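You operate a simulated robot arm through the tools that you are given. There is no shell and no other tool. Be economical: measure what you need, move in short steps, check, and stop when the job is done.

The job below is to be done with a simulated robot arm. You get a single attempt, and the scene is never put back.

JOB
Fetch the plastic plug from the workbench top and set it on the card there. Then put one of the brass rings from the top of the grey table on the right end of the wooden bench. Then open the grey table right drawer, put the blue block in the inside of the grey table's right drawer, then shut the drawer. Then take the felt pad and put it on the cream job tile. Then open the top white drawer, take the yellow cloth on the top of the grey table and put it away inside and shut the drawer again. Then open the grey table left drawer, take the yellow stopper from the top of the grey table and put it in the inside of the grey table's left drawer and shut the drawer again. Then fetch the clamp and set it on the loose black wheel. Then put the white bottle from the open end of the bench with the blue door on the top of the grey table. Then put the tape roll from the top of the grey table on top of the white pack. Then open the paper drawer. Keep to this order. Set down upright: yellow stopper, clamp, white bottle.

It is judged by the outcome, as a careful person would: the job done as asked, and still so three seconds after it is handed in. It fails if anything else is knocked over, pushed out of place, dropped, spilled or broken. A push-on lid holds only when it is set on centred and level and pressed home; a screw cap is set on level and turned clockwise until tight. Flat cloth is picked up by pressing the open fingertips on it (5 to 10 N) and closing them slowly along it; thin cloth reads only 2 to 8 mm in the jaws.

ROBOT AND FRAMES
A 7-joint arm with a four-finger gripper on a trunk, on a base that drives. Base frame: it is fixed to the floor where the robot stands at the start and does not move with it; the origin is under the middle of the robot, x ahead of it, y to its left, z up; the surface under the hand at the start is at about z = 0.8. Units: m, rad, N and s.
Its first joint turns from -1.204 to 3.002 rad. Places, roughly: blue block (9x6x4 cm) [3.4, 5.6, 0.8]; brass ring (5x5x2 cm) [3.7, 5.2, 0.8]; card [0.75, 0.25, 0.75]; clamp (4x4x6 cm) [1.8, 6.7, 0.9]; drawer [-0.6, 5.4, 0.6]; felt pad (5x4x4 cm) [3.8, 5.8, 0.8]; grey table left drawer [3.4, 6.1, 0.7]; grey table right drawer [3.4, 5.5, 0.7]; inside of the grey table's left drawer [3.5, 6.1, 0.6]; inside of the grey table's right drawer [3.5, 5.5, 0.6]; job tile [3.5, 6.25, 0.75]; loose black wheel (5x5x3 cm) [1.7, 6.5, 0.9]; paper drawer [-6.4, 5.3, 0.3]; plastic plug (4x4x4 cm) [0.7, 0, 0.8]; right end of the wooden bench [3.7, 4, 0.9]; tape roll (10x10x3 cm) [3.8, 5.4, 0.8]; top of the grey table [3.6, 5.9, 0.8]; top white drawer [-0.6, 5.3, 0.7]; white bottle [1.75, 6.75, 1]; white pack [3.5, 5.75, 0.75]; yellow cloth (11x7x3 cm) [3.4, 6.1, 0.8]; yellow stopper (6x6x7 cm) [3.6, 6.1, 0.8]. Payload 3.67 kg.
The TCP is the grasp point between the finger pads, 0.028 m short of the fingertips. In the tool frame z runs along the fingers and y along their closing line. Largest opening 0.112 m; the body of the gripper starts 0.073 m behind the TCP.
Orientation is that of the tool frame in the base frame, as a unit quaternion [x, y, z, w]. With the fingers straight down and closing along the base's y, the tool's x points along the base's -x, its y along +y and its z along -z.

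CONTROLS
- The arm moves only by the tool move_arm. Its arguments are lists of equal length, an entry for each row: "travel": the shift along the tool's x, y, z in m, a list of three; "rot": the turn, a rotation vector about the tool's x, y, z in degrees, a list of three; "grip": the gripper command, from -1 (fully open) to 1 (shut), values between in proportion. In form: {"travel": [[tx, ty, tz], ...], "rot": [[ax, ay, az], ...], "grip": [grip, ...]}. A call has 1 to 8 rows; each row shifts and turns the commanded pose from where the row before left it, along the tool's axes as they then stand. Each row takes 0.2 s and may step no farther than 0.05 m and 0.15 rad from the row before; otherwise, or with a gripper value out of range, the whole call is refused. Where a pose cannot be reached the arm comes as near as it can. A force on the tool above 40 N (or 10 N above the force at the start of the call, whichever is more), or a blocked arm, ends the call early, and 0.2 s more pass. Each finger halts on what it meets, pressing with about 26 N; the grip force reading is that of the motor and also rises with nothing between the fingers. The clock runs only during rows and for 0.2 s after the last one: add rows that do not move to give the fingers time. It gives the time, the measured TCP pose, the force on the tool (base axes), the opening and the grip force at its end, in the units of the frame above (readings bear some noise), with the torque about the TCP (base axes, N m) and any sound that the robot's microphone picked up, and new pictures: "pictures" is both (left out), scene, wrist or none.
- Cameras (640 x 400 px; columns grow to the right, rows downward): "scene" is now at [0.136, 0.025, 1.3063]; the picture's right is [0.28, -0.96, -0.00], its down [-0.46, -0.13, -0.88] and it looks along [0.84, 0.24, -0.48] (base axes); focal length 279 px, centre (320, 200). "wrist" rides on the gripper at [0.06, -0.018, -0.104] in the tool frame; the picture's right is [0.29, 0.96, 0.00], its down [-0.80, 0.24, -0.55] and it looks along [-0.53, 0.16, 0.83] (tool axes); focal length 234 px, centre (320, 200). There is no depth. A picture from a camera that has moved, and an enlarged one, comes with that camera's place and axes in the base frame and with its lens.
- move_column(by): slides the trunk up (or, below 0, down) by that many m; the arm and the scene camera ride with it, the base frame stays. It gives what a move gives, with no picture.
- drive_base(legs): drives the robot by 1 to 6 legs, each [ahead, turn to the left] in m and rad, along the robot's own axes; the way and the turn of a leg run together, so that a leg with both is an arc; at most 1.5 m and 3.142 rad a leg. The arm and the cameras ride along, it lands a little off, and it stops where it bumps. It gives what a move gives, and a new picture of the scene camera.
- head_to(pan, tilt): turns the head with the scene camera to pan (to the left, within 1.501 rad either way) and tilt (down, from -0.506 to 1.204), counted from straight ahead of the robot. It gives what a move gives, and a new picture of the scene camera.
- enlarge(camera, box): a new picture of the part [left, top, right, bottom] of that camera's present view, enlarged. No time passes.
- job_done(): hands the job in; it is judged then, once.

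Go step by step. Nothing tells you exact positions but the pictures and the camera data: compare them with the known pose of the tool, close in by small moves and look again before you grip or let go. The budget is 577 turns and 360 pictures, counting those below and the enlarged ones. Unless the task says otherwise, let go and move clear before handing in, and close with one line.

The tools are called after "Call:" as a command line: name --argument value ..., lists and objects as JSON in quotes. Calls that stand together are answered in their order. move_arm: Moves the arm, as the interface text tells. Its arguments: {"type":"object","properties":{"travel":{"type":"array","items":{"type":"array","items":{"type":"number"}}},"rot":{"type":"array","items":{"type":"array","items":{"type":"number"}}},"grip":{"type":"array","items":{"type":"number"}},"pictures":{"type":"string","enum":["both","scene","wrist","none"]}},"required":["travel","rot","grip"]} The other tools are called the same way: move_column (by) slides the trunk up or down; drive_base (legs) drives the base; head_to (pan, tilt) turns the head that bears the scene camera; enlarge (camera, box) takes an enlarged picture of a part of a camera's view; job_done () hands the job in.

At the start:

```text
t: 0.0
ee_pos: [0.654, 0.3121, 1.1076]
ee_rot: [0.001, 1.0, 0.0, 0.0]
ft_force: [0.2, 0.3, -0.2]
ft_torque: [0.0, 0.0, -0.01]
width: 0.1121
gripper_force: 0.0
trunk travel left (down, up): [-0.425, 0.415]
robot x, y, heading: [0.003, -0.0012, 0.006]
head pan, tilt: [0.283, 0.501]
```

scene: 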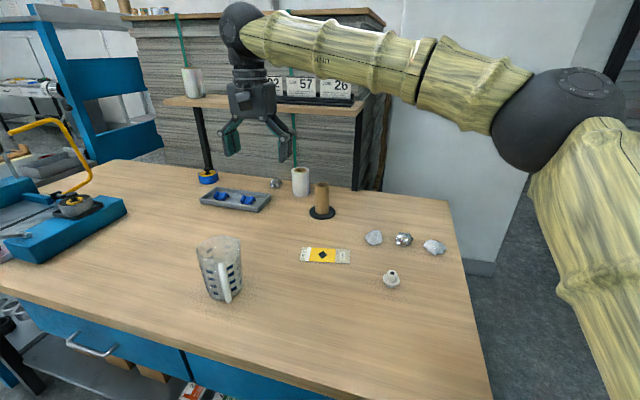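
wrist: 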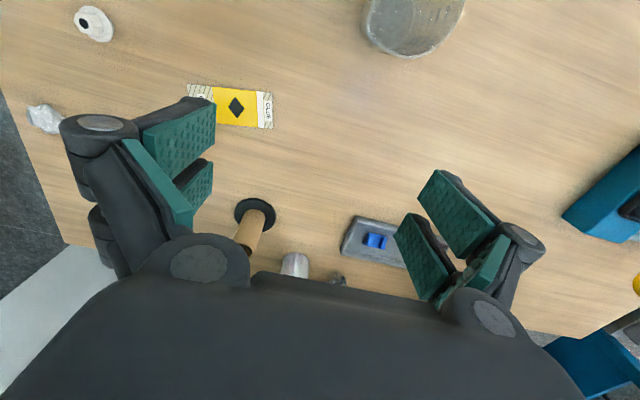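

I see the workbench with a small plug-like item at about (0.70, 0.0) and a yellow card at about (0.78, 0.19). I'll look closer before moving.

Call:
enlarge --camera "scene" --box '[280, 210, 460, 310]'

Call:
enlarge --camera "wrist" --box '[0, 0, 320, 200]'

```text
3.56 times, centred on (370, 260) of scene
camera zoom: at [0.136, 0.025, 1.3063], right [0.28, -0.96, 0.0], down [-0.46, -0.13, -0.88], along [0.84, 0.24, -0.48], focal length 992 px, centre (142, -13)
```

zoom: 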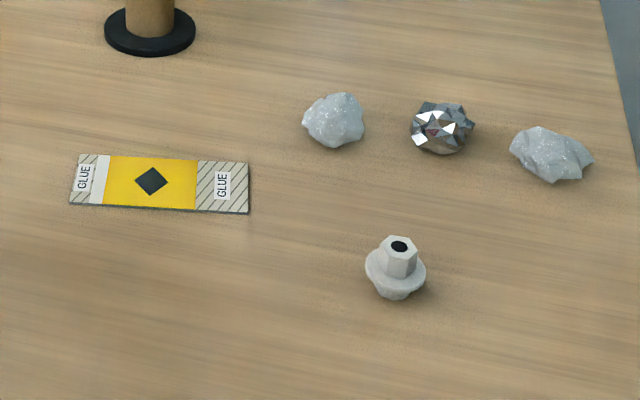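

```text
2.00 times, centred on (160, 100) of wrist
camera zoom: at [0.5944, 0.2932, 1.2122], right [-0.29, 0.96, 0.0], down [0.8, 0.24, 0.55], along [0.53, 0.16, -0.83], focal length 468 px, centre (640, 400)
```

zoom: 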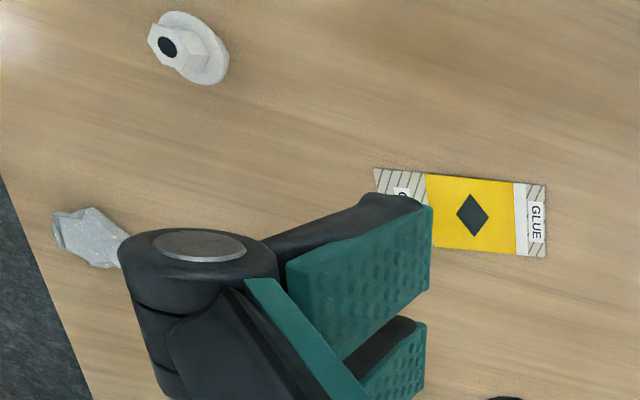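

Both views agree that the surface is at z≈0.80. The plug stands at (0.658, −0.004) and the card's glue-free diamond is at (0.719, 0.184). I'm moving over the plug.

Call:
move_arm --travel '[[-0.0006, -0.0451, 0.02], [-0.0006, -0.0451, 0.02], [-0.0006, -0.0451, 0.02], [-0.0006, -0.0451, 0.02], [-0.0006, -0.0451, 0.02], [-0.0006, -0.0451, 0.02], [-0.0006, -0.0451, 0.02], [0, 0, 0]]' --rot '[[0, 0, 0], [0, 0, 0], [0, 0, 0], [0, 0, 0], [0, 0, 0], [0, 0, 0], [0, 0, 0], [0, 0, 0]]' --grip '[-1, -1, -1, -1, -1, -1, -1, -1]'

```text
t: 1.8
ee_pos: [0.6592, -0.0019, 0.9697]
ee_rot: [0.0, 1.0, 0.0, -0.001]
ft_force: [0.3, -0.1, -0.7]
ft_torque: [-0.02, -0.02, -0.01]
width: 0.1117
gripper_force: 0.1
trunk travel left (down, up): [-0.425, 0.415]
robot x, y, heading: [0.0006, -0.0023, -0.002]
head pan, tilt: [0.283, 0.501]
camera scene: at [0.1358, 0.0251, 1.3063], right [0.28, -0.96, 0.0], down [-0.46, -0.13, -0.88], along [0.84, 0.24, -0.48], focal length 279 px, centre (320, 200)
camera wrist: at [0.6004, -0.0209, 1.0746], right [-0.29, 0.96, 0.0], down [0.8, 0.24, 0.55], along [0.53, 0.16, -0.83], focal length 234 px, centre (320, 200)
```

scene: 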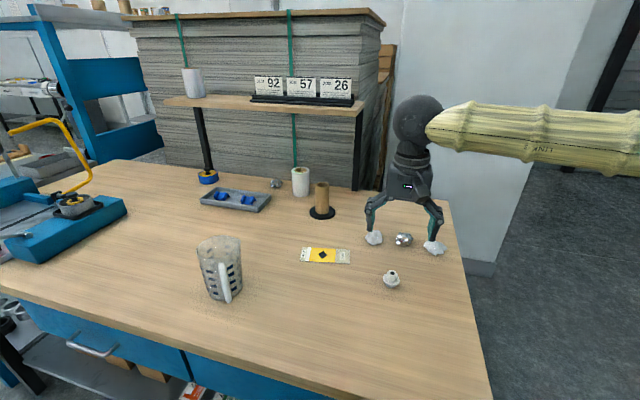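
wrist: 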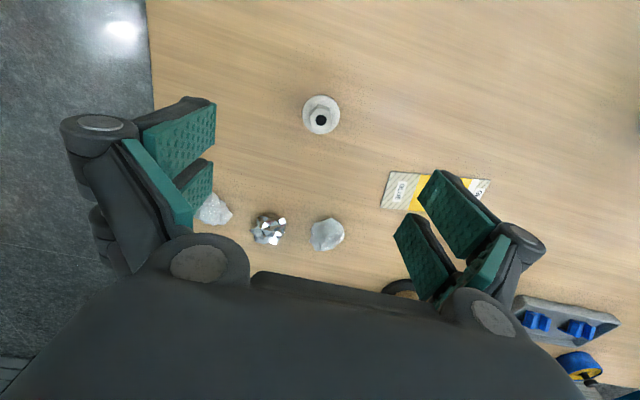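

The plug is centred under the tool. I'm descending and gripping.

Call:
move_arm --travel '[[0, 0, 0.045], [0, 0, 0.045], [0, 0, 0.045], [0, 0, 0], [0, 0, 0], [0, 0, 0], [0, 0, 0]]' --rot '[[0, 0, 0], [0, 0, 0], [0, 0, 0], [0, 0, 0], [0, 0, 0], [0, 0, 0], [0, 0, 0]]' --grip '[-1, -1, -1, -1, 0.2, 0.6, 0.6]'

```text
t: 3.4
ee_pos: [0.6581, -0.0002, 0.8347]
ee_rot: [0.0, 1.0, 0.0, 0.0]
ft_force: [0.1, 0.6, -0.4]
ft_torque: [0.0, -0.01, -0.03]
width: 0.0362
gripper_force: 26.1
trunk travel left (down, up): [-0.425, 0.415]
robot x, y, heading: [0.0037, -0.0019, -0.003]
head pan, tilt: [0.283, 0.501]
camera scene: at [0.136, 0.0247, 1.3063], right [0.28, -0.96, 0.0], down [-0.46, -0.13, -0.88], along [0.84, 0.24, -0.48], focal length 279 px, centre (320, 200)
camera wrist: at [0.5993, -0.0204, 0.9394], right [-0.29, 0.96, 0.0], down [0.8, 0.24, 0.55], along [0.53, 0.16, -0.83], focal length 234 px, centre (320, 200)
```

scene: 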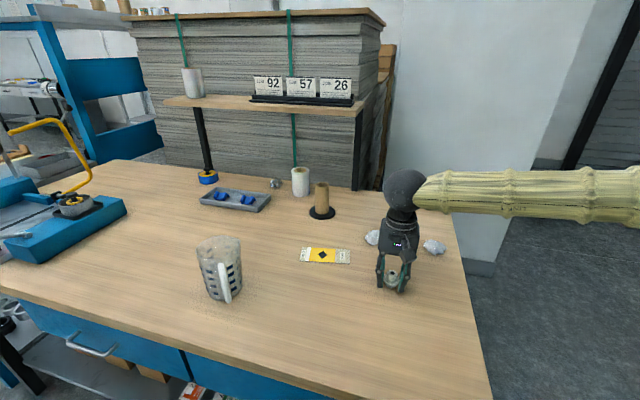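
wrist: 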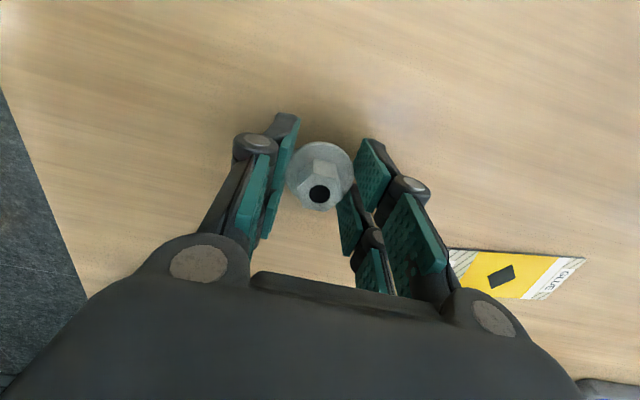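

The plug is gripped. I'm lifting it and carrying it over the diamond at (0.719, 0.186).

Call:
move_arm --travel '[[0, 0, -0.035], [0, 0, -0.035], [-0.015, 0.0465, 0], [-0.015, 0.0465, 0], [-0.015, 0.0465, 0], [-0.0155, 0.0465, 0], [0, 0, 0.03], [0, 0, 0]]' --rot '[[0, 0, 0], [0, 0, 0], [0, 0, 0], [0, 0, 0], [0, 0, 0], [0, 0, 0], [0, 0, 0], [0, 0, 0]]' --grip '[0.6, 0.6, 0.6, 0.6, 0.6, 0.6, 0.6, 0.6]'

```text
t: 5.2
ee_pos: [0.7187, 0.1826, 0.8726]
ee_rot: [0.0, 1.0, 0.0, 0.0]
ft_force: [0.1, -0.3, 0.4]
ft_torque: [0.02, 0.02, 0.0]
width: 0.0358
gripper_force: 26.5
trunk travel left (down, up): [-0.425, 0.415]
robot x, y, heading: [0.0047, 0.0002, -0.002]
head pan, tilt: [0.283, 0.501]
camera scene: at [0.1359, 0.025, 1.3064], right [0.28, -0.96, 0.0], down [-0.46, -0.13, -0.88], along [0.84, 0.24, -0.48], focal length 279 px, centre (320, 200)
camera wrist: at [0.6585, 0.1631, 0.9758], right [-0.29, 0.96, 0.0], down [0.8, 0.24, 0.55], along [0.53, 0.16, -0.83], focal length 234 px, centre (320, 200)
```

scene: 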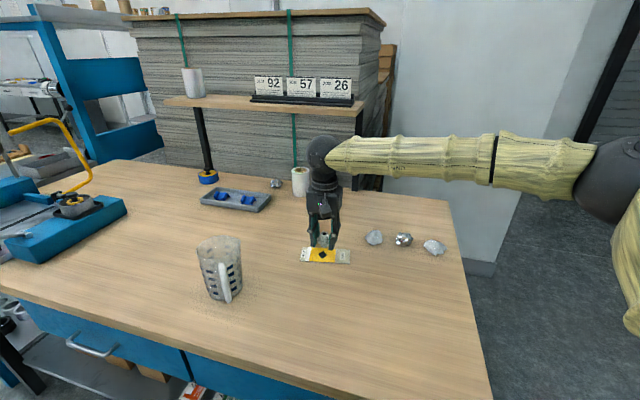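
wrist: 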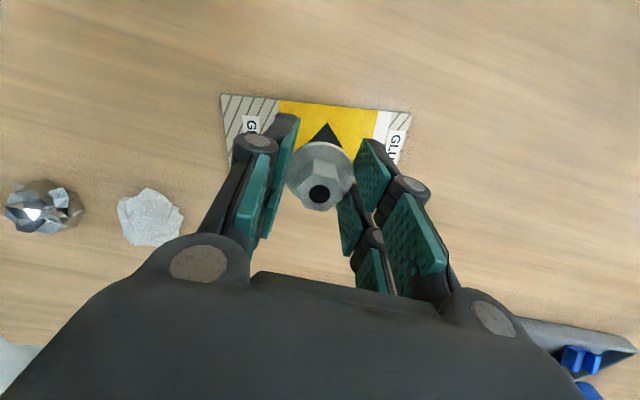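

The plug hangs over the yellow middle. I'm lowering it to the card and releasing.

Call:
move_arm --travel '[[0, 0.001, 0.018], [0, 0, 0.017], [0, 0, 0.001], [0, 0, 0]]' --rot '[[0, 0, 0], [0, 0, 0], [0, 0, 0], [0, 0, 0]]' --grip '[0.6, 0.6, 0.6, 0.6]' --pictures "wrist"

```text
t: 6.2
ee_pos: [0.7188, 0.1835, 0.8375]
ee_rot: [0.001, 1.0, 0.002, 0.001]
ft_force: [3.7, -1.1, 12.6]
ft_torque: [-0.06, -0.16, 0.02]
width: 0.0362
gripper_force: 25.6
trunk travel left (down, up): [-0.425, 0.415]
robot x, y, heading: [0.0023, -0.0008, -0.001]
head pan, tilt: [0.283, 0.501]
camera wrist: at [0.6582, 0.1639, 0.9417], right [-0.29, 0.96, 0.0], down [0.8, 0.24, 0.56], along [0.53, 0.16, -0.83], focal length 234 px, centre (320, 200)
```

wrist: 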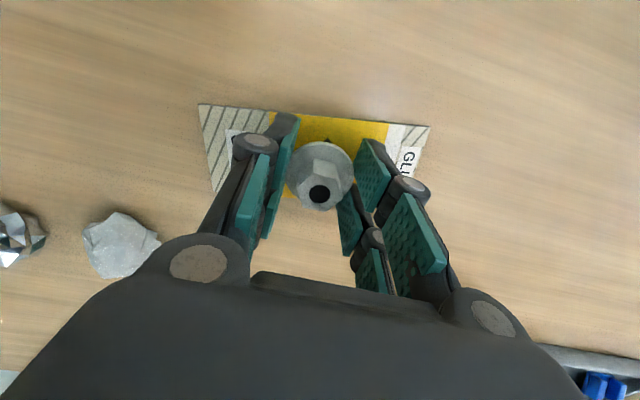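

It rests on the card. I'll release and rise.

Call:
move_arm --travel '[[0, 0, -0.001], [0, 0, 0], [0, 0, 0], [0, 0, -0.04], [0, 0, -0.05], [0, 0, -0.05], [0, 0, -0.05]]' --rot '[[0, 0, 0], [0, 0, 0], [0, 0, 0], [0, 0, 0], [0, 0, 0], [0, 0, 0], [0, 0, 0]]' --grip '[0.2, -0.2, -0.5, -0.5, -0.5, -0.5, -0.5]'

```text
t: 7.8
ee_pos: [0.7177, 0.1833, 1.0282]
ee_rot: [0.0, 1.0, 0.001, 0.0]
ft_force: [0.2, -1.0, -0.6]
ft_torque: [-0.03, -0.01, -0.01]
width: 0.0842
gripper_force: 0.1
trunk travel left (down, up): [-0.425, 0.415]
robot x, y, heading: [-0.0004, 0.0024, 0.0]
head pan, tilt: [0.283, 0.501]
camera scene: at [0.1353, 0.0249, 1.3063], right [0.28, -0.96, 0.0], down [-0.46, -0.13, -0.88], along [0.84, 0.24, -0.48], focal length 279 px, centre (320, 200)
camera wrist: at [0.6577, 0.1629, 1.133], right [-0.29, 0.96, 0.0], down [0.8, 0.24, 0.55], along [0.53, 0.16, -0.83], focal length 234 px, centre (320, 200)
```

scene: 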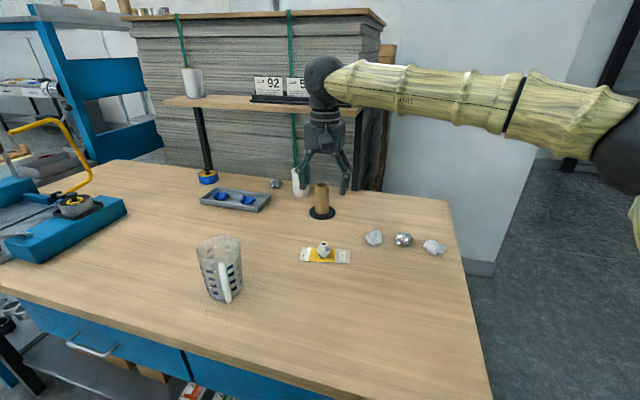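
wrist: 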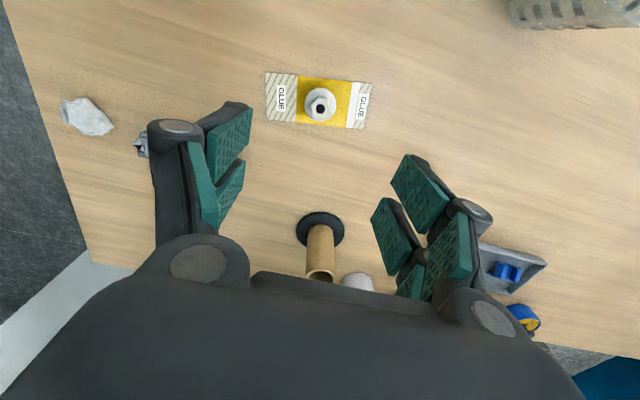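

The plug sits on the yellow field. Next I'll retract the arm and look left for the route to the grey table.

Call:
move_arm --travel '[[0.03, 0, -0.03], [0.045, 0, -0.02], [0.045, 0, -0.02], [0.045, 0, -0.02], [0.045, 0, -0.02], [0.045, 0, -0.02], [0.02, 0, -0.02]]' --rot '[[0, 0, 0], [0, 0, 0], [0, 0, 0], [0, 0, 0], [0, 0, 0], [0, 0, 0], [0, 0, 0]]' --grip '[-0.5, -0.5, -0.5, -0.5, -0.5, -0.5, -0.5]' --pictures "none"

Call:
head_to --pan 1.3 --tilt 0.25

Call:
head_to --pan 0.5 --tilt 0.1

```text
t: 9.4
ee_pos: [0.441, 0.1867, 1.1802]
ee_rot: [0.001, 1.0, 0.0, 0.0]
ft_force: [-1.0, 0.0, -0.6]
ft_torque: [-0.01, -0.01, 0.03]
width: 0.0839
gripper_force: 0.1
trunk travel left (down, up): [-0.425, 0.415]
robot x, y, heading: [-0.0013, 0.0017, -0.003]
head pan, tilt: [0.283, 0.501]
```

```text
t: 10.7
ee_pos: [0.4426, 0.1877, 1.1793]
ee_rot: [0.001, 1.0, -0.001, 0.0]
ft_force: [-1.1, 0.1, -1.0]
ft_torque: [-0.03, 0.0, 0.01]
width: 0.0841
gripper_force: 0.1
trunk travel left (down, up): [-0.425, 0.415]
robot x, y, heading: [-0.0036, 0.0013, 0.0]
head pan, tilt: [1.3, 0.25]
camera scene: at [0.0736, 0.0895, 1.3296], right [0.96, -0.27, 0.0], down [-0.07, -0.24, -0.97], along [0.26, 0.93, -0.25], focal length 279 px, centre (320, 200)
```

scene: 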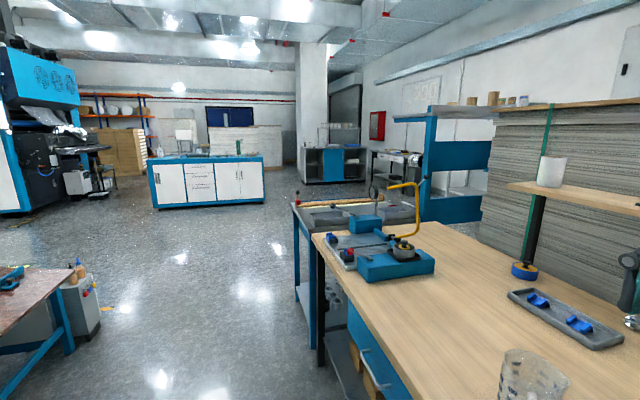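

```text
t: 11.8
ee_pos: [0.4425, 0.1875, 1.1798]
ee_rot: [-0.001, 1.0, 0.0, 0.001]
ft_force: [1.2, 0.1, -0.3]
ft_torque: [-0.01, -0.02, 0.0]
width: 0.0838
gripper_force: 0.1
trunk travel left (down, up): [-0.425, 0.415]
robot x, y, heading: [-0.0002, -0.0019, -0.0]
head pan, tilt: [0.499, 0.099]
camera scene: at [0.1294, 0.0437, 1.3435], right [0.48, -0.88, 0.0], down [-0.09, -0.05, -0.99], along [0.87, 0.48, -0.1], focal length 279 px, centre (320, 200)
```

scene: 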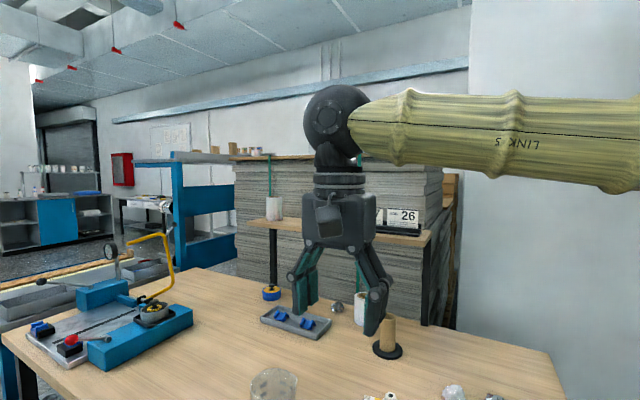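

The grey table is far to the front-left, beyond the white-drawer cabinet, with a corridor along x≈−0.28. I'll back off, turn left and drive up the corridor.

Call:
drive_base --legs '[[-0.28, 0], [0, 1.571], [1.5, 0], [1.4, 0]]'

Call:
head_to --pan -0.9 --tilt 0.25

```text
t: 31.5
ee_pos: [-0.3183, 3.422, 1.179]
ee_rot: [-0.688, 0.725, -0.001, 0.0]
ft_force: [0.0, 0.2, 0.0]
ft_torque: [-0.01, 0.02, -0.02]
width: 0.0838
gripper_force: 0.1
trunk travel left (down, up): [-0.425, 0.415]
robot x, y, heading: [-0.1571, 2.9692, 1.521]
head pan, tilt: [0.499, 0.099]
camera scene: at [-0.1932, 3.1026, 1.3435], right [0.9, 0.43, 0.0], down [0.04, -0.09, -0.99], along [-0.43, 0.9, -0.1], focal length 279 px, centre (320, 200)
```

scene: 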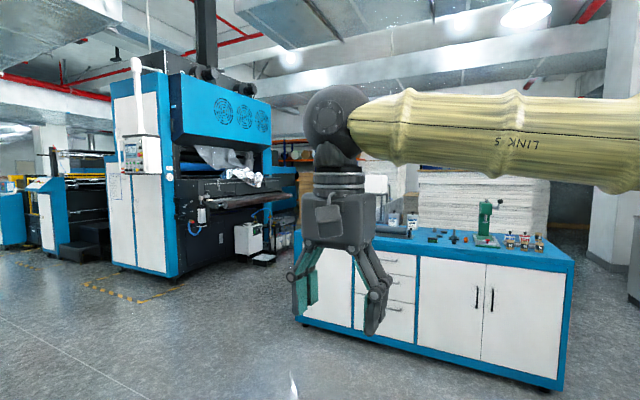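

```text
t: 33.0
ee_pos: [-0.319, 3.4214, 1.1787]
ee_rot: [-0.688, 0.725, 0.0, 0.0]
ft_force: [0.4, 0.0, -1.3]
ft_torque: [0.02, -0.02, -0.02]
width: 0.0841
gripper_force: 0.0
trunk travel left (down, up): [-0.425, 0.415]
robot x, y, heading: [-0.1561, 2.9694, 1.519]
head pan, tilt: [-0.901, 0.25]
camera scene: at [-0.0773, 3.0736, 1.3296], right [0.58, -0.81, 0.0], down [-0.2, -0.14, -0.97], along [0.79, 0.56, -0.25], focal length 279 px, centre (320, 200)
```

scene: 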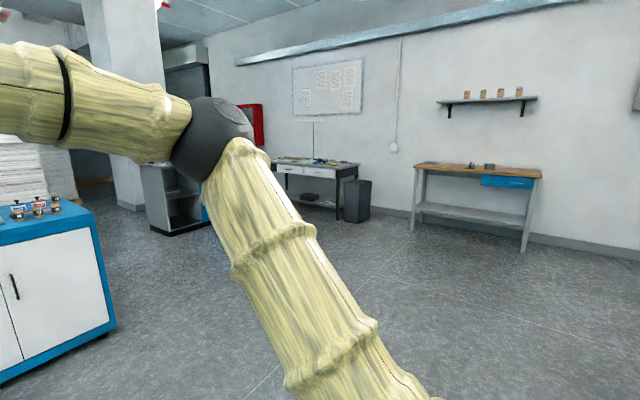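

I now see the grey table and the wooden bench against the far wall. I'll enlarge to place the bench's ends.

Call:
enlarge --camera "scene" --box '[260, 140, 560, 260]'

```text
2.13 times, centred on (410, 200) of scene
camera zoom: at [-0.0773, 3.0736, 1.3296], right [0.58, -0.81, 0.0], down [-0.2, -0.14, -0.97], along [0.79, 0.56, -0.25], focal length 596 px, centre (128, 200)
```

zoom: 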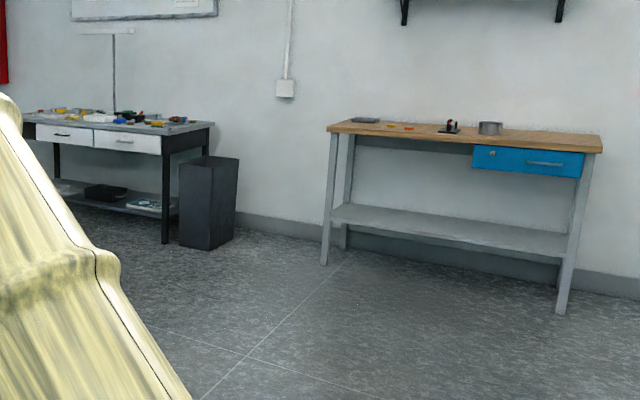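

The bench lies along the wall at y≈2.9–4.15. I'll judge its ends when closer. Driving now to stand in front of the grey table.

Call:
drive_base --legs '[[0, -0.762], [1.5, 0], [1.5, 0], [0.25, 0], [0, -0.757]]'

Call:
head_to --pan 0.0 --tilt 0.4

Call:
head_to --pan -0.8 --tilt 0.35

```text
t: 53.0
ee_pos: [2.682, 5.4001, 1.1806]
ee_rot: [0.001, 1.0, 0.0, 0.0]
ft_force: [0.0, -0.9, -0.3]
ft_torque: [0.0, 0.0, 0.02]
width: 0.0841
gripper_force: 0.0
trunk travel left (down, up): [-0.425, 0.415]
robot x, y, heading: [2.24, 5.213, -0.002]
head pan, tilt: [-0.901, 0.25]
camera scene: at [2.3459, 5.1397, 1.3296], right [-0.78, -0.62, 0.0], down [-0.15, 0.19, -0.97], along [0.6, -0.76, -0.25], focal length 279 px, centre (320, 200)
```

scene: 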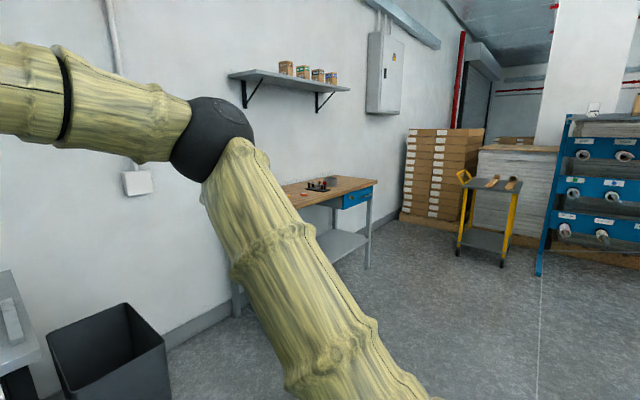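

```text
t: 54.2
ee_pos: [2.6819, 5.4002, 1.1798]
ee_rot: [0.001, 1.0, 0.001, 0.0]
ft_force: [-0.1, 0.3, -0.6]
ft_torque: [0.0, 0.0, -0.02]
width: 0.084
gripper_force: 0.1
trunk travel left (down, up): [-0.425, 0.415]
robot x, y, heading: [2.2393, 5.211, 0.001]
head pan, tilt: [0.0, 0.4]
camera scene: at [2.3807, 5.2131, 1.3156], right [0.0, -1.0, 0.0], down [-0.39, 0.0, -0.92], along [0.92, 0.0, -0.39], focal length 279 px, centre (320, 200)
```

scene: 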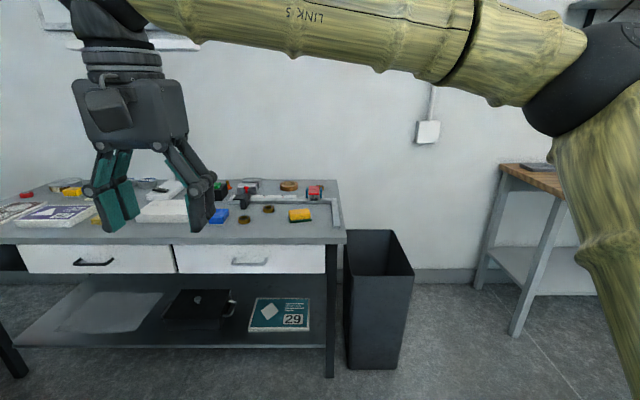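

```text
t: 55.4
ee_pos: [2.6816, 5.4003, 1.1795]
ee_rot: [0.001, 1.0, 0.0, 0.0]
ft_force: [0.6, 0.3, -0.2]
ft_torque: [0.03, -0.02, -0.04]
width: 0.0841
gripper_force: 0.0
trunk travel left (down, up): [-0.425, 0.415]
robot x, y, heading: [2.2396, 5.2128, -0.002]
head pan, tilt: [-0.799, 0.351]
camera scene: at [2.3529, 5.1465, 1.3201], right [-0.72, -0.7, 0.0], down [-0.24, 0.25, -0.94], along [0.65, -0.67, -0.34], focal length 279 px, centre (320, 200)
```

scene: 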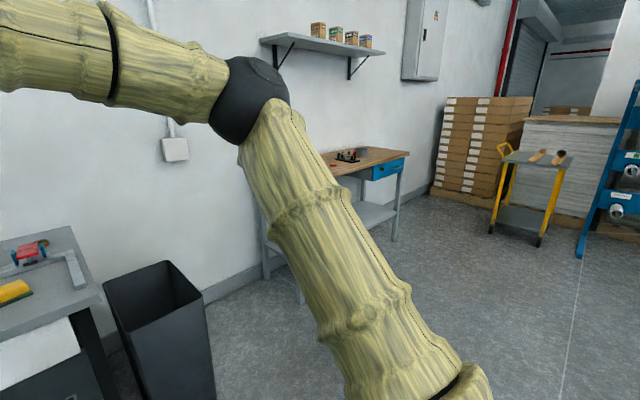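

The grey table is ahead, with two brass ring-like items near (3.5, 5.5). I'm driving closer.

Call:
drive_base --legs '[[0.6, 0]]'

Call:
head_to --pan 0.25 --tilt 0.7

Call:
enlarge --camera "wrist" --box '[0, 0, 640, 400]'

```text
t: 58.8
ee_pos: [3.2858, 5.4021, 1.1789]
ee_rot: [-0.002, 1.0, 0.0, 0.0]
ft_force: [-0.1, -0.7, -0.3]
ft_torque: [0.0, 0.03, 0.0]
width: 0.084
gripper_force: 0.0
trunk travel left (down, up): [-0.425, 0.415]
robot x, y, heading: [2.8412, 5.2139, -0.0]
head pan, tilt: [-0.799, 0.351]
camera scene: at [2.9587, 5.1476, 1.3201], right [-0.71, -0.7, 0.0], down [-0.24, 0.25, -0.94], along [0.66, -0.67, -0.34], focal length 279 px, centre (320, 200)
```

scene: 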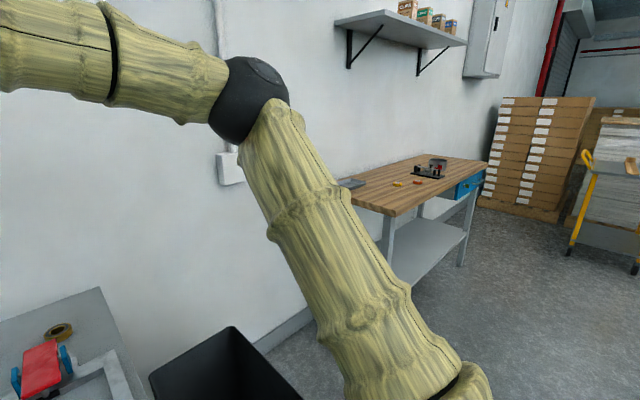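

```text
t: 60.1
ee_pos: [3.2847, 5.403, 1.178]
ee_rot: [-0.002, 1.0, -0.001, 0.001]
ft_force: [-0.1, 0.2, 0.4]
ft_torque: [-0.02, -0.03, -0.02]
width: 0.0837
gripper_force: 0.1
trunk travel left (down, up): [-0.425, 0.415]
robot x, y, heading: [2.8445, 5.2136, 0.01]
head pan, tilt: [0.25, 0.7]
camera scene: at [2.9753, 5.2354, 1.2888], right [0.25, -0.97, 0.0], down [-0.62, -0.16, -0.77], along [0.74, 0.19, -0.64], focal length 279 px, centre (320, 200)
```

scene: 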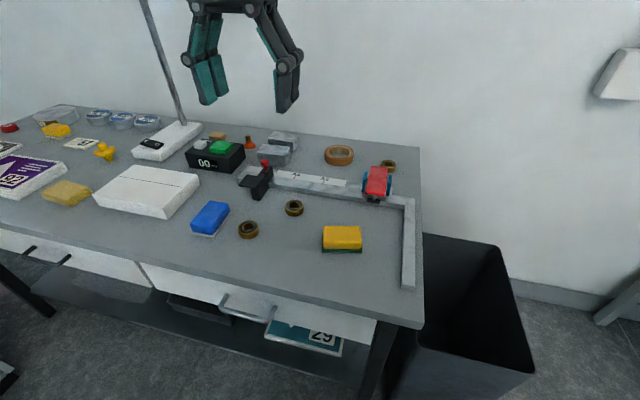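

```text
1.00 times, centred on (320, 200) of wrist (not enlarged: the box is as wide or as high as the picture)
camera zoom: at [3.2262, 5.3836, 1.2835], right [-0.29, 0.96, 0.0], down [0.8, 0.24, 0.55], along [0.53, 0.16, -0.83], focal length 234 px, centre (320, 200)
```

zoom: 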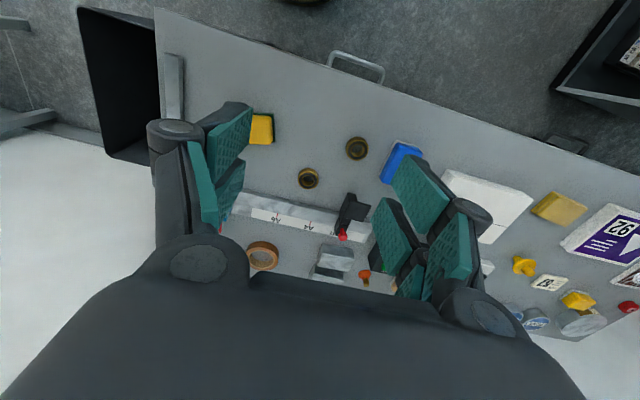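

Three brass rings are visible, with two at the front at A (3.38, 5.515) and B (3.48, 5.437). The table top is at about z=0.80. I'll take ring B and move above it.

Call:
move_arm --travel '[[-0.048, 0.008, 0], [-0.048, 0.008, 0], [-0.048, 0.008, 0], [-0.048, 0.008, 0], [0, 0, 0.05], [0, 0, 0.05], [0, 0, 0.05], [0, 0, 0.05]]' --rot '[[0, 0, 0], [0, 0, 0], [0, 0, 0], [0, 0, 0], [0, 0, 0], [0, 0, 0], [0, 0, 0], [0, 0, 0]]' --grip '[-0.4, -0.4, -0.4, -0.4, -0.4, -0.4, -0.4, -0.4]'

```text
t: 61.9
ee_pos: [3.4792, 5.4346, 0.9802]
ee_rot: [-0.001, 1.0, 0.0, 0.0]
ft_force: [0.7, -0.2, 0.0]
ft_torque: [0.02, -0.02, -0.03]
width: 0.0785
gripper_force: 0.1
trunk travel left (down, up): [-0.425, 0.415]
robot x, y, heading: [2.8437, 5.2159, 0.006]
head pan, tilt: [0.25, 0.7]
camera scene: at [2.9759, 5.2355, 1.2888], right [0.25, -0.97, 0.0], down [-0.62, -0.16, -0.76], along [0.74, 0.19, -0.64], focal length 279 px, centre (320, 200)
camera wrist: at [3.4196, 5.4144, 1.0838], right [-0.29, 0.96, 0.0], down [0.8, 0.24, 0.55], along [0.53, 0.16, -0.83], focal length 234 px, centre (320, 200)
```

scene: 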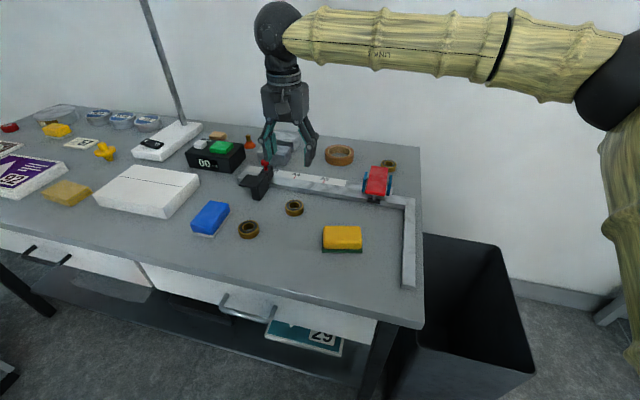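
wrist: 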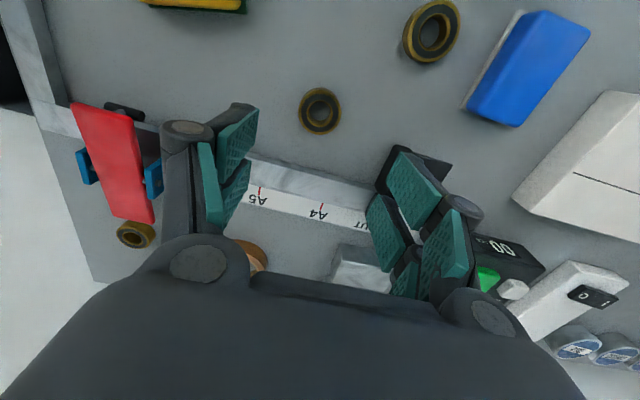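

Ring B is centred under the gripper. I'll narrow the opening slightly, descend and grip.

Call:
move_arm --travel '[[0, 0, 0.05], [0, 0, 0.05], [0, 0, 0.04], [0, 0, 0.0085], [0, 0, 0], [0, 0, 0], [0, 0, 0]]' --rot '[[0, 0, 0], [0, 0, 0], [0, 0, 0], [0, 0, 0], [0, 0, 0], [0, 0, 0], [0, 0, 0]]' --grip '[-0.25, -0.25, -0.25, -0.25, -0.25, 0.4, 0.5]' --pictures "wrist"

```text
t: 63.5
ee_pos: [3.4776, 5.4372, 0.8307]
ee_rot: [-0.002, 1.0, 0.0, 0.0]
ft_force: [-0.4, -0.7, 0.3]
ft_torque: [-0.01, 0.03, 0.02]
width: 0.0433
gripper_force: 26.0
trunk travel left (down, up): [-0.425, 0.415]
robot x, y, heading: [2.8411, 5.2143, 0.007]
head pan, tilt: [0.25, 0.7]
camera wrist: at [3.4182, 5.4184, 0.9349], right [-0.29, 0.96, 0.0], down [0.8, 0.24, 0.55], along [0.53, 0.16, -0.83], focal length 234 px, centre (320, 200)
```

wrist: 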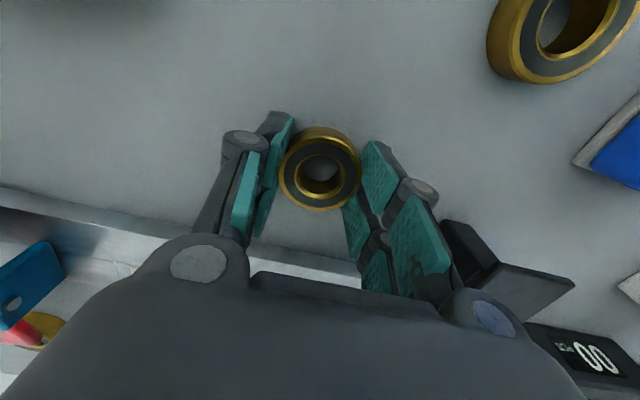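

The ring is held. I'm lifting and retracting.

Call:
move_arm --travel '[[0, 0, -0.05], [0, 0, -0.05], [0, 0, -0.05], [0, 0, -0.05], [0, 0, -0.05], [0.04, 0, -0.03], [0.05, 0, 0], [0.05, 0, 0]]' --rot '[[0, 0, 0], [0, 0, 0], [0, 0, 0], [0, 0, 0], [0, 0, 0], [0, 0, 0], [0, 0, 0], [0, 0, 0]]' --grip '[0.5, 0.5, 0.5, 0.5, 0.5, 0.5, 0.5, 0.5]' --pictures "none"

Call:
drive_base --legs '[[-0.35, 0], [0, -1.57], [1.5, 0], [0, 1.57]]'

Call:
head_to --pan 0 --tilt 0.45

```text
t: 65.3
ee_pos: [3.336, 5.435, 1.1136]
ee_rot: [0.0, 1.0, -0.001, 0.001]
ft_force: [-0.3, 0.2, -1.3]
ft_torque: [-0.04, 0.0, -0.03]
width: 0.0432
gripper_force: 25.8
trunk travel left (down, up): [-0.425, 0.415]
robot x, y, heading: [2.847, 5.2118, 0.003]
head pan, tilt: [0.25, 0.7]
```

```text
t: 82.2
ee_pos: [2.9847, 3.9662, 1.1131]
ee_rot: [-0.009, 1.0, 0.0, 0.0]
ft_force: [-0.4, 0.6, -1.5]
ft_torque: [-0.05, -0.01, -0.03]
width: 0.0431
gripper_force: 26.2
trunk travel left (down, up): [-0.425, 0.415]
robot x, y, heading: [2.4964, 3.7351, 0.022]
head pan, tilt: [0.25, 0.7]
camera scene: at [2.6254, 3.7599, 1.2887], right [0.27, -0.96, 0.0], down [-0.62, -0.17, -0.76], along [0.74, 0.2, -0.64], focal length 279 px, centre (320, 200)
```

scene: 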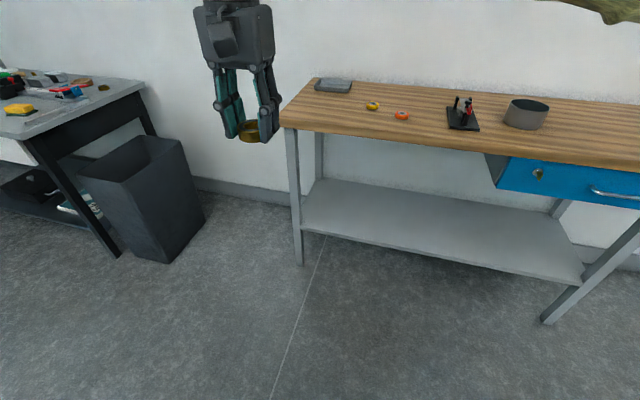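

```text
t: 83.0
ee_pos: [2.9854, 3.966, 1.1131]
ee_rot: [-0.01, 1.0, 0.0, 0.001]
ft_force: [-0.2, -0.6, -1.7]
ft_torque: [0.0, 0.01, 0.03]
width: 0.0436
gripper_force: 26.4
trunk travel left (down, up): [-0.425, 0.415]
robot x, y, heading: [2.4936, 3.7348, 0.021]
head pan, tilt: [0.0, 0.45]
camera scene: at [2.6354, 3.7389, 1.3109], right [0.02, -1.0, 0.0], down [-0.44, -0.01, -0.9], along [0.9, 0.02, -0.44], focal length 279 px, centre (320, 200)
```

scene: 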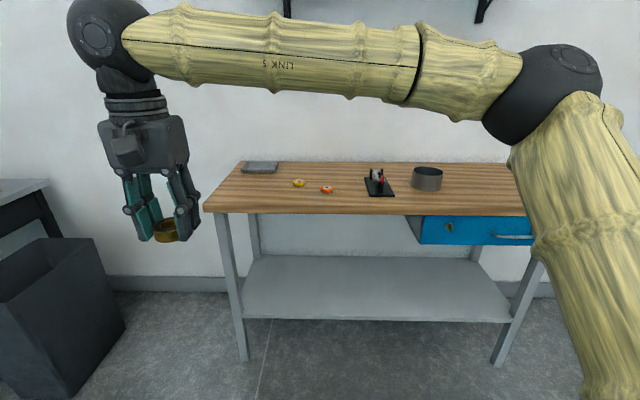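

The bench runs y≈2.87–4.13. The place list puts its "right end" at (3.7, 4.0), the end beside the grey table, so I'll use that spot in front of the small tray. Driving up to the bench.

Call:
drive_base --legs '[[0.42, 0]]'

Call:
head_to --pan 0.25 --tilt 0.6

Call:
enlarge --camera "wrist" --box '[0, 0, 640, 400]'

```text
t: 85.6
ee_pos: [3.4221, 3.9771, 1.1128]
ee_rot: [-0.012, 1.0, 0.001, 0.0]
ft_force: [0.8, 0.2, -1.2]
ft_torque: [0.02, 0.01, 0.02]
width: 0.0434
gripper_force: 25.6
trunk travel left (down, up): [-0.425, 0.415]
robot x, y, heading: [2.9301, 3.7483, 0.025]
head pan, tilt: [0.0, 0.45]
camera scene: at [3.0737, 3.7485, 1.3108], right [0.02, -1.0, 0.0], down [-0.44, -0.01, -0.9], along [0.9, 0.02, -0.44], focal length 279 px, centre (320, 200)
```

scene: 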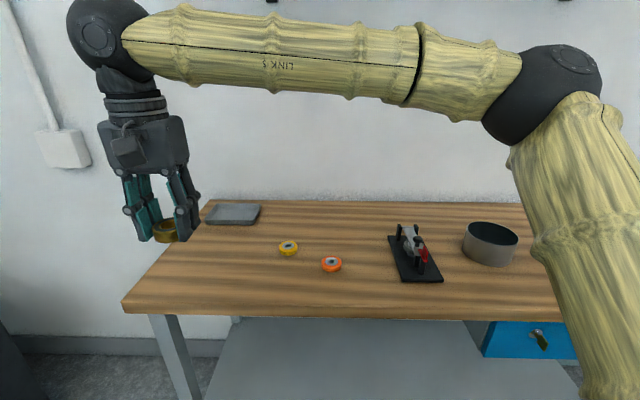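

```text
t: 86.4
ee_pos: [3.4219, 3.9764, 1.1136]
ee_rot: [-0.011, 1.0, 0.0, 0.0]
ft_force: [-0.5, -0.8, -1.5]
ft_torque: [0.03, -0.03, 0.0]
width: 0.0435
gripper_force: 25.7
trunk travel left (down, up): [-0.425, 0.415]
robot x, y, heading: [2.933, 3.7432, 0.021]
head pan, tilt: [0.25, 0.6]
camera scene: at [3.0664, 3.7702, 1.2974], right [0.27, -0.96, 0.0], down [-0.54, -0.15, -0.83], along [0.79, 0.22, -0.56], focal length 279 px, centre (320, 200)
```

scene: 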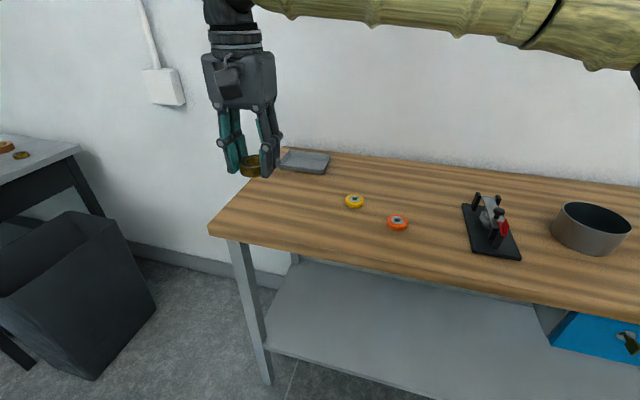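

```text
1.00 times, centred on (320, 200) of wrist (not enlarged: the box is as wide or as high as the picture)
camera zoom: at [3.3624, 3.9559, 1.2174], right [-0.31, 0.95, 0.0], down [0.79, 0.26, 0.55], along [0.53, 0.17, -0.83], focal length 234 px, centre (320, 200)
```

zoom: 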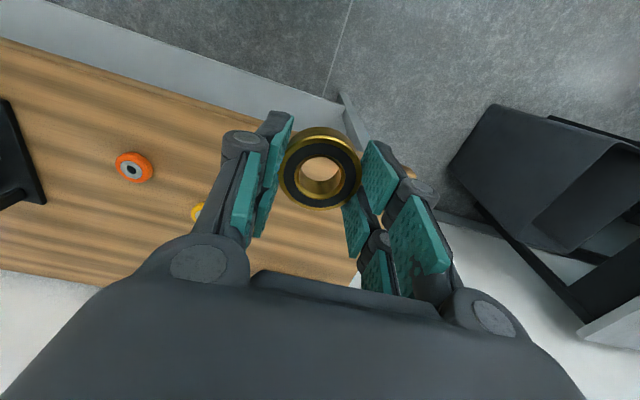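

I estimate the bench top at about z=0.87. I'll carry the ring to (3.68, 4.0) and come down partway.

Call:
move_arm --travel '[[-0.048, 0.003, 0], [-0.048, 0.003, 0], [-0.048, 0.003, 0], [-0.048, 0.003, 0], [-0.048, 0.003, 0], [-0.018, 0.001, 0.03], [0, 0, 0.05], [0, 0, 0.05]]' --rot '[[0, 0, 0], [0, 0, 0], [0, 0, 0], [0, 0, 0], [0, 0, 0], [0, 0, 0], [0, 0, 0], [0, 0, 0]]' --grip '[0.5, 0.5, 0.5, 0.5, 0.5, 0.5, 0.5, 0.5]'

```text
t: 88.2
ee_pos: [3.6802, 3.9974, 0.9821]
ee_rot: [-0.011, 1.0, 0.0, 0.0]
ft_force: [-0.7, 0.3, -1.3]
ft_torque: [0.03, 0.03, 0.01]
width: 0.0434
gripper_force: 26.1
trunk travel left (down, up): [-0.425, 0.415]
robot x, y, heading: [2.9287, 3.7439, 0.025]
head pan, tilt: [0.25, 0.6]
camera scene: at [3.0671, 3.7703, 1.2974], right [0.27, -0.96, 0.0], down [-0.54, -0.15, -0.82], along [0.79, 0.22, -0.57], focal length 279 px, centre (320, 200)
camera wrist: at [3.6215, 3.977, 1.0867], right [-0.31, 0.95, 0.0], down [0.79, 0.26, 0.55], along [0.53, 0.17, -0.83], focal length 234 px, centre (320, 200)
```

scene: 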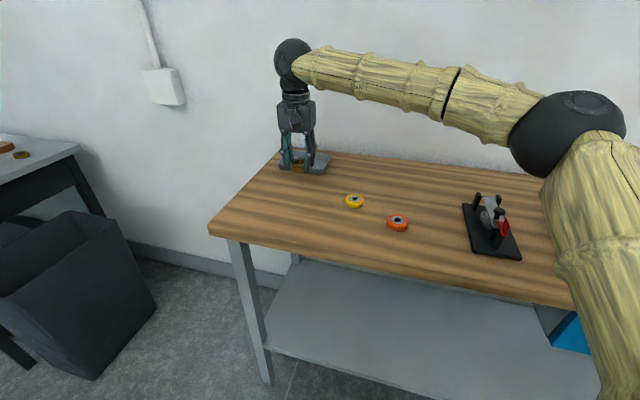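
wrist: 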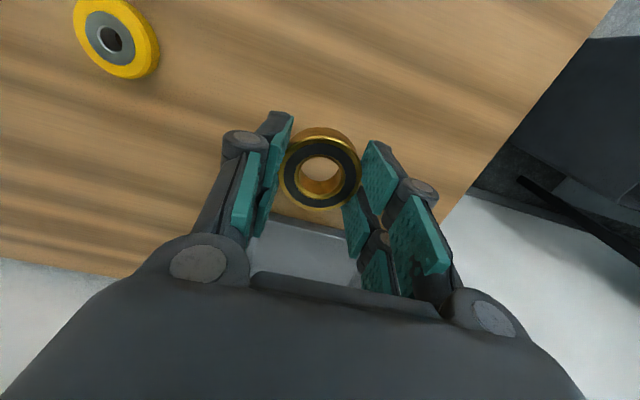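

It's well placed in front of the tray with clear wood beneath. I'm lowering gently until contact.

Call:
move_arm --travel '[[0, 0, 0.04], [0, 0, 0.025], [0, 0, 0.006], [0, 0, 0.004], [0, 0, 0]]' --rot '[[0, 0, 0], [0, 0, 0], [0, 0, 0], [0, 0, 0], [0, 0, 0]]' --grip '[0.5, 0.5, 0.5, 0.5, 0.5]' --pictures "wrist"

```text
t: 89.4
ee_pos: [3.6796, 3.9979, 0.909]
ee_rot: [-0.011, 1.0, 0.0, 0.001]
ft_force: [5.7, -1.5, 17.9]
ft_torque: [-0.19, -0.26, -0.05]
width: 0.0437
gripper_force: 25.9
trunk travel left (down, up): [-0.425, 0.415]
robot x, y, heading: [2.9341, 3.7473, 0.02]
head pan, tilt: [0.25, 0.6]
camera wrist: at [3.619, 3.9767, 1.0129], right [-0.31, 0.95, 0.0], down [0.79, 0.26, 0.56], along [0.53, 0.17, -0.83], focal length 234 px, centre (320, 200)
```

wrist: 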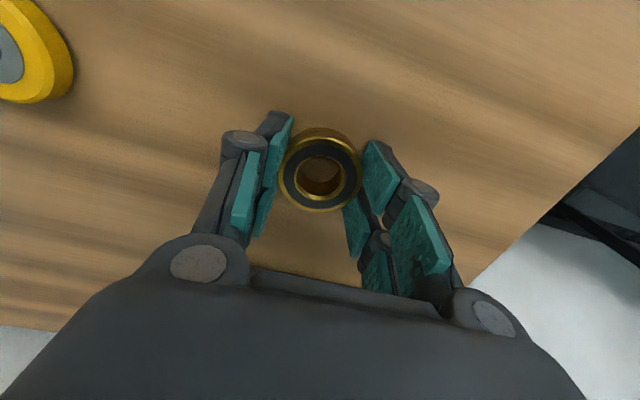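

The ring touches the bench top. I'm releasing and rising.

Call:
move_arm --travel '[[0, 0, -0.001], [0, 0, 0], [0, 0, -0.03], [0, 0, -0.05], [0, 0, -0.05], [0, 0, -0.05]]' --rot '[[0, 0, 0], [0, 0, 0], [0, 0, 0], [0, 0, 0], [0, 0, 0], [0, 0, 0]]' --grip '[0.1, -0.3, -0.3, -0.3, -0.3, -0.3]'

```text
t: 90.8
ee_pos: [3.6843, 3.9997, 1.0945]
ee_rot: [-0.011, 1.0, 0.0, 0.0]
ft_force: [-0.9, 1.2, -0.5]
ft_torque: [0.0, -0.01, -0.04]
width: 0.0731
gripper_force: 0.0
trunk travel left (down, up): [-0.425, 0.415]
robot x, y, heading: [2.9307, 3.7396, 0.025]
head pan, tilt: [0.25, 0.6]
camera scene: at [3.0654, 3.7705, 1.2974], right [0.27, -0.96, 0.0], down [-0.54, -0.15, -0.83], along [0.8, 0.22, -0.56], focal length 279 px, centre (320, 200)
camera wrist: at [3.6241, 3.9795, 1.1985], right [-0.31, 0.95, 0.0], down [0.79, 0.26, 0.55], along [0.53, 0.17, -0.83], focal length 234 px, centre (320, 200)
```

scene: 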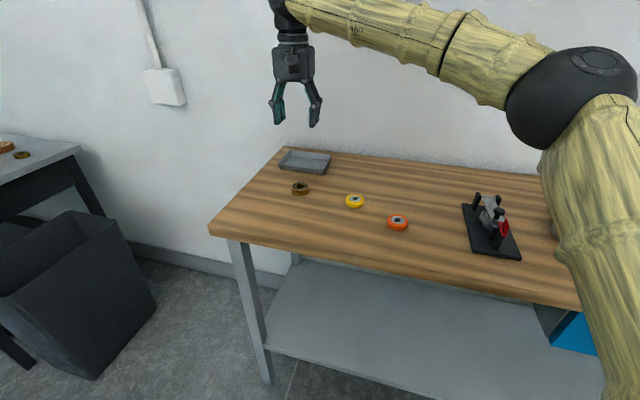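
wrist: 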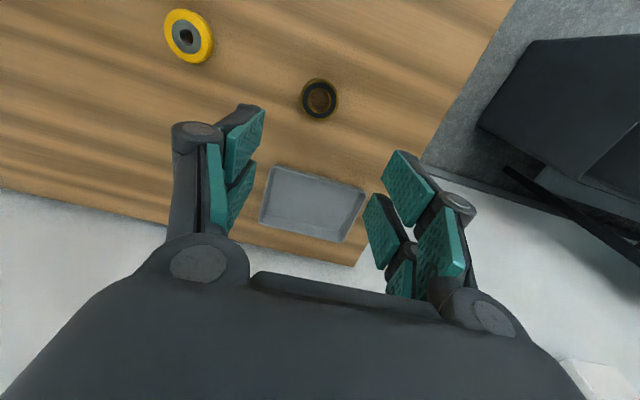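

The ring is on the bench. Now I'll retract and drive back to the grey table for its right drawer.

Call:
move_arm --travel '[[0.04, 0, -0.02], [0.048, 0, 0], [0.048, 0, 0], [0.048, 0, 0], [0.048, 0, 0], [0.02, 0, 0]]' --rot '[[0, 0, 0], [0, 0, 0], [0, 0, 0], [0, 0, 0], [0, 0, 0], [0, 0, 0]]' --grip '[-0.3, -0.3, -0.3, -0.3, -0.3, -0.3]' --pictures "none"

Call:
drive_base --legs '[[-0.43, 0], [0, 1.548], [1.5, 0], [0.15, 0], [0, -1.57]]'

Call:
head_to --pan 0.1 --tilt 0.6

```text
t: 92.2
ee_pos: [3.4254, 3.9916, 1.1097]
ee_rot: [-0.012, 1.0, 0.0, 0.0]
ft_force: [-0.2, 0.5, -0.6]
ft_torque: [-0.01, -0.02, 0.01]
width: 0.0727
gripper_force: 0.1
trunk travel left (down, up): [-0.425, 0.415]
robot x, y, heading: [2.9347, 3.7465, 0.021]
head pan, tilt: [0.25, 0.6]
```

```text
t: 110.2
ee_pos: [3.0319, 5.6053, 1.11]
ee_rot: [-0.001, 1.0, 0.0, 0.0]
ft_force: [0.0, 0.8, -0.1]
ft_torque: [0.03, -0.01, -0.02]
width: 0.0727
gripper_force: 0.0
trunk travel left (down, up): [-0.425, 0.415]
robot x, y, heading: [2.5363, 5.3677, 0.003]
head pan, tilt: [0.25, 0.6]
camera scene: at [2.6688, 5.3906, 1.2974], right [0.25, -0.97, 0.0], down [-0.55, -0.14, -0.83], along [0.8, 0.21, -0.56], focal length 279 px, centre (320, 200)
```

scene: 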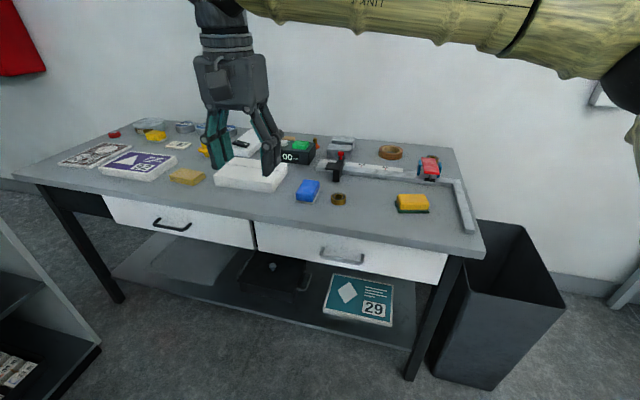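

```text
t: 111.0
ee_pos: [3.0323, 5.6052, 1.1084]
ee_rot: [-0.001, 1.0, 0.0, 0.001]
ft_force: [-0.5, -0.8, 0.4]
ft_torque: [0.0, 0.0, 0.0]
width: 0.0729
gripper_force: 0.0
trunk travel left (down, up): [-0.425, 0.415]
robot x, y, heading: [2.536, 5.3678, 0.003]
head pan, tilt: [0.099, 0.6]
camera scene: at [2.6711, 5.3778, 1.2974], right [0.1, -0.99, 0.0], down [-0.56, -0.06, -0.82], along [0.82, 0.08, -0.57], focal length 279 px, centre (320, 200)
```

scene: 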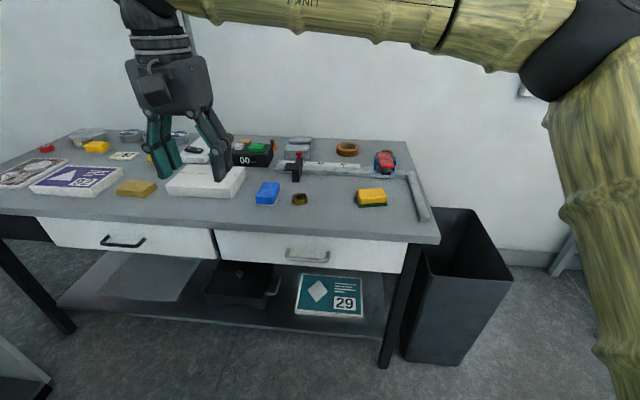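

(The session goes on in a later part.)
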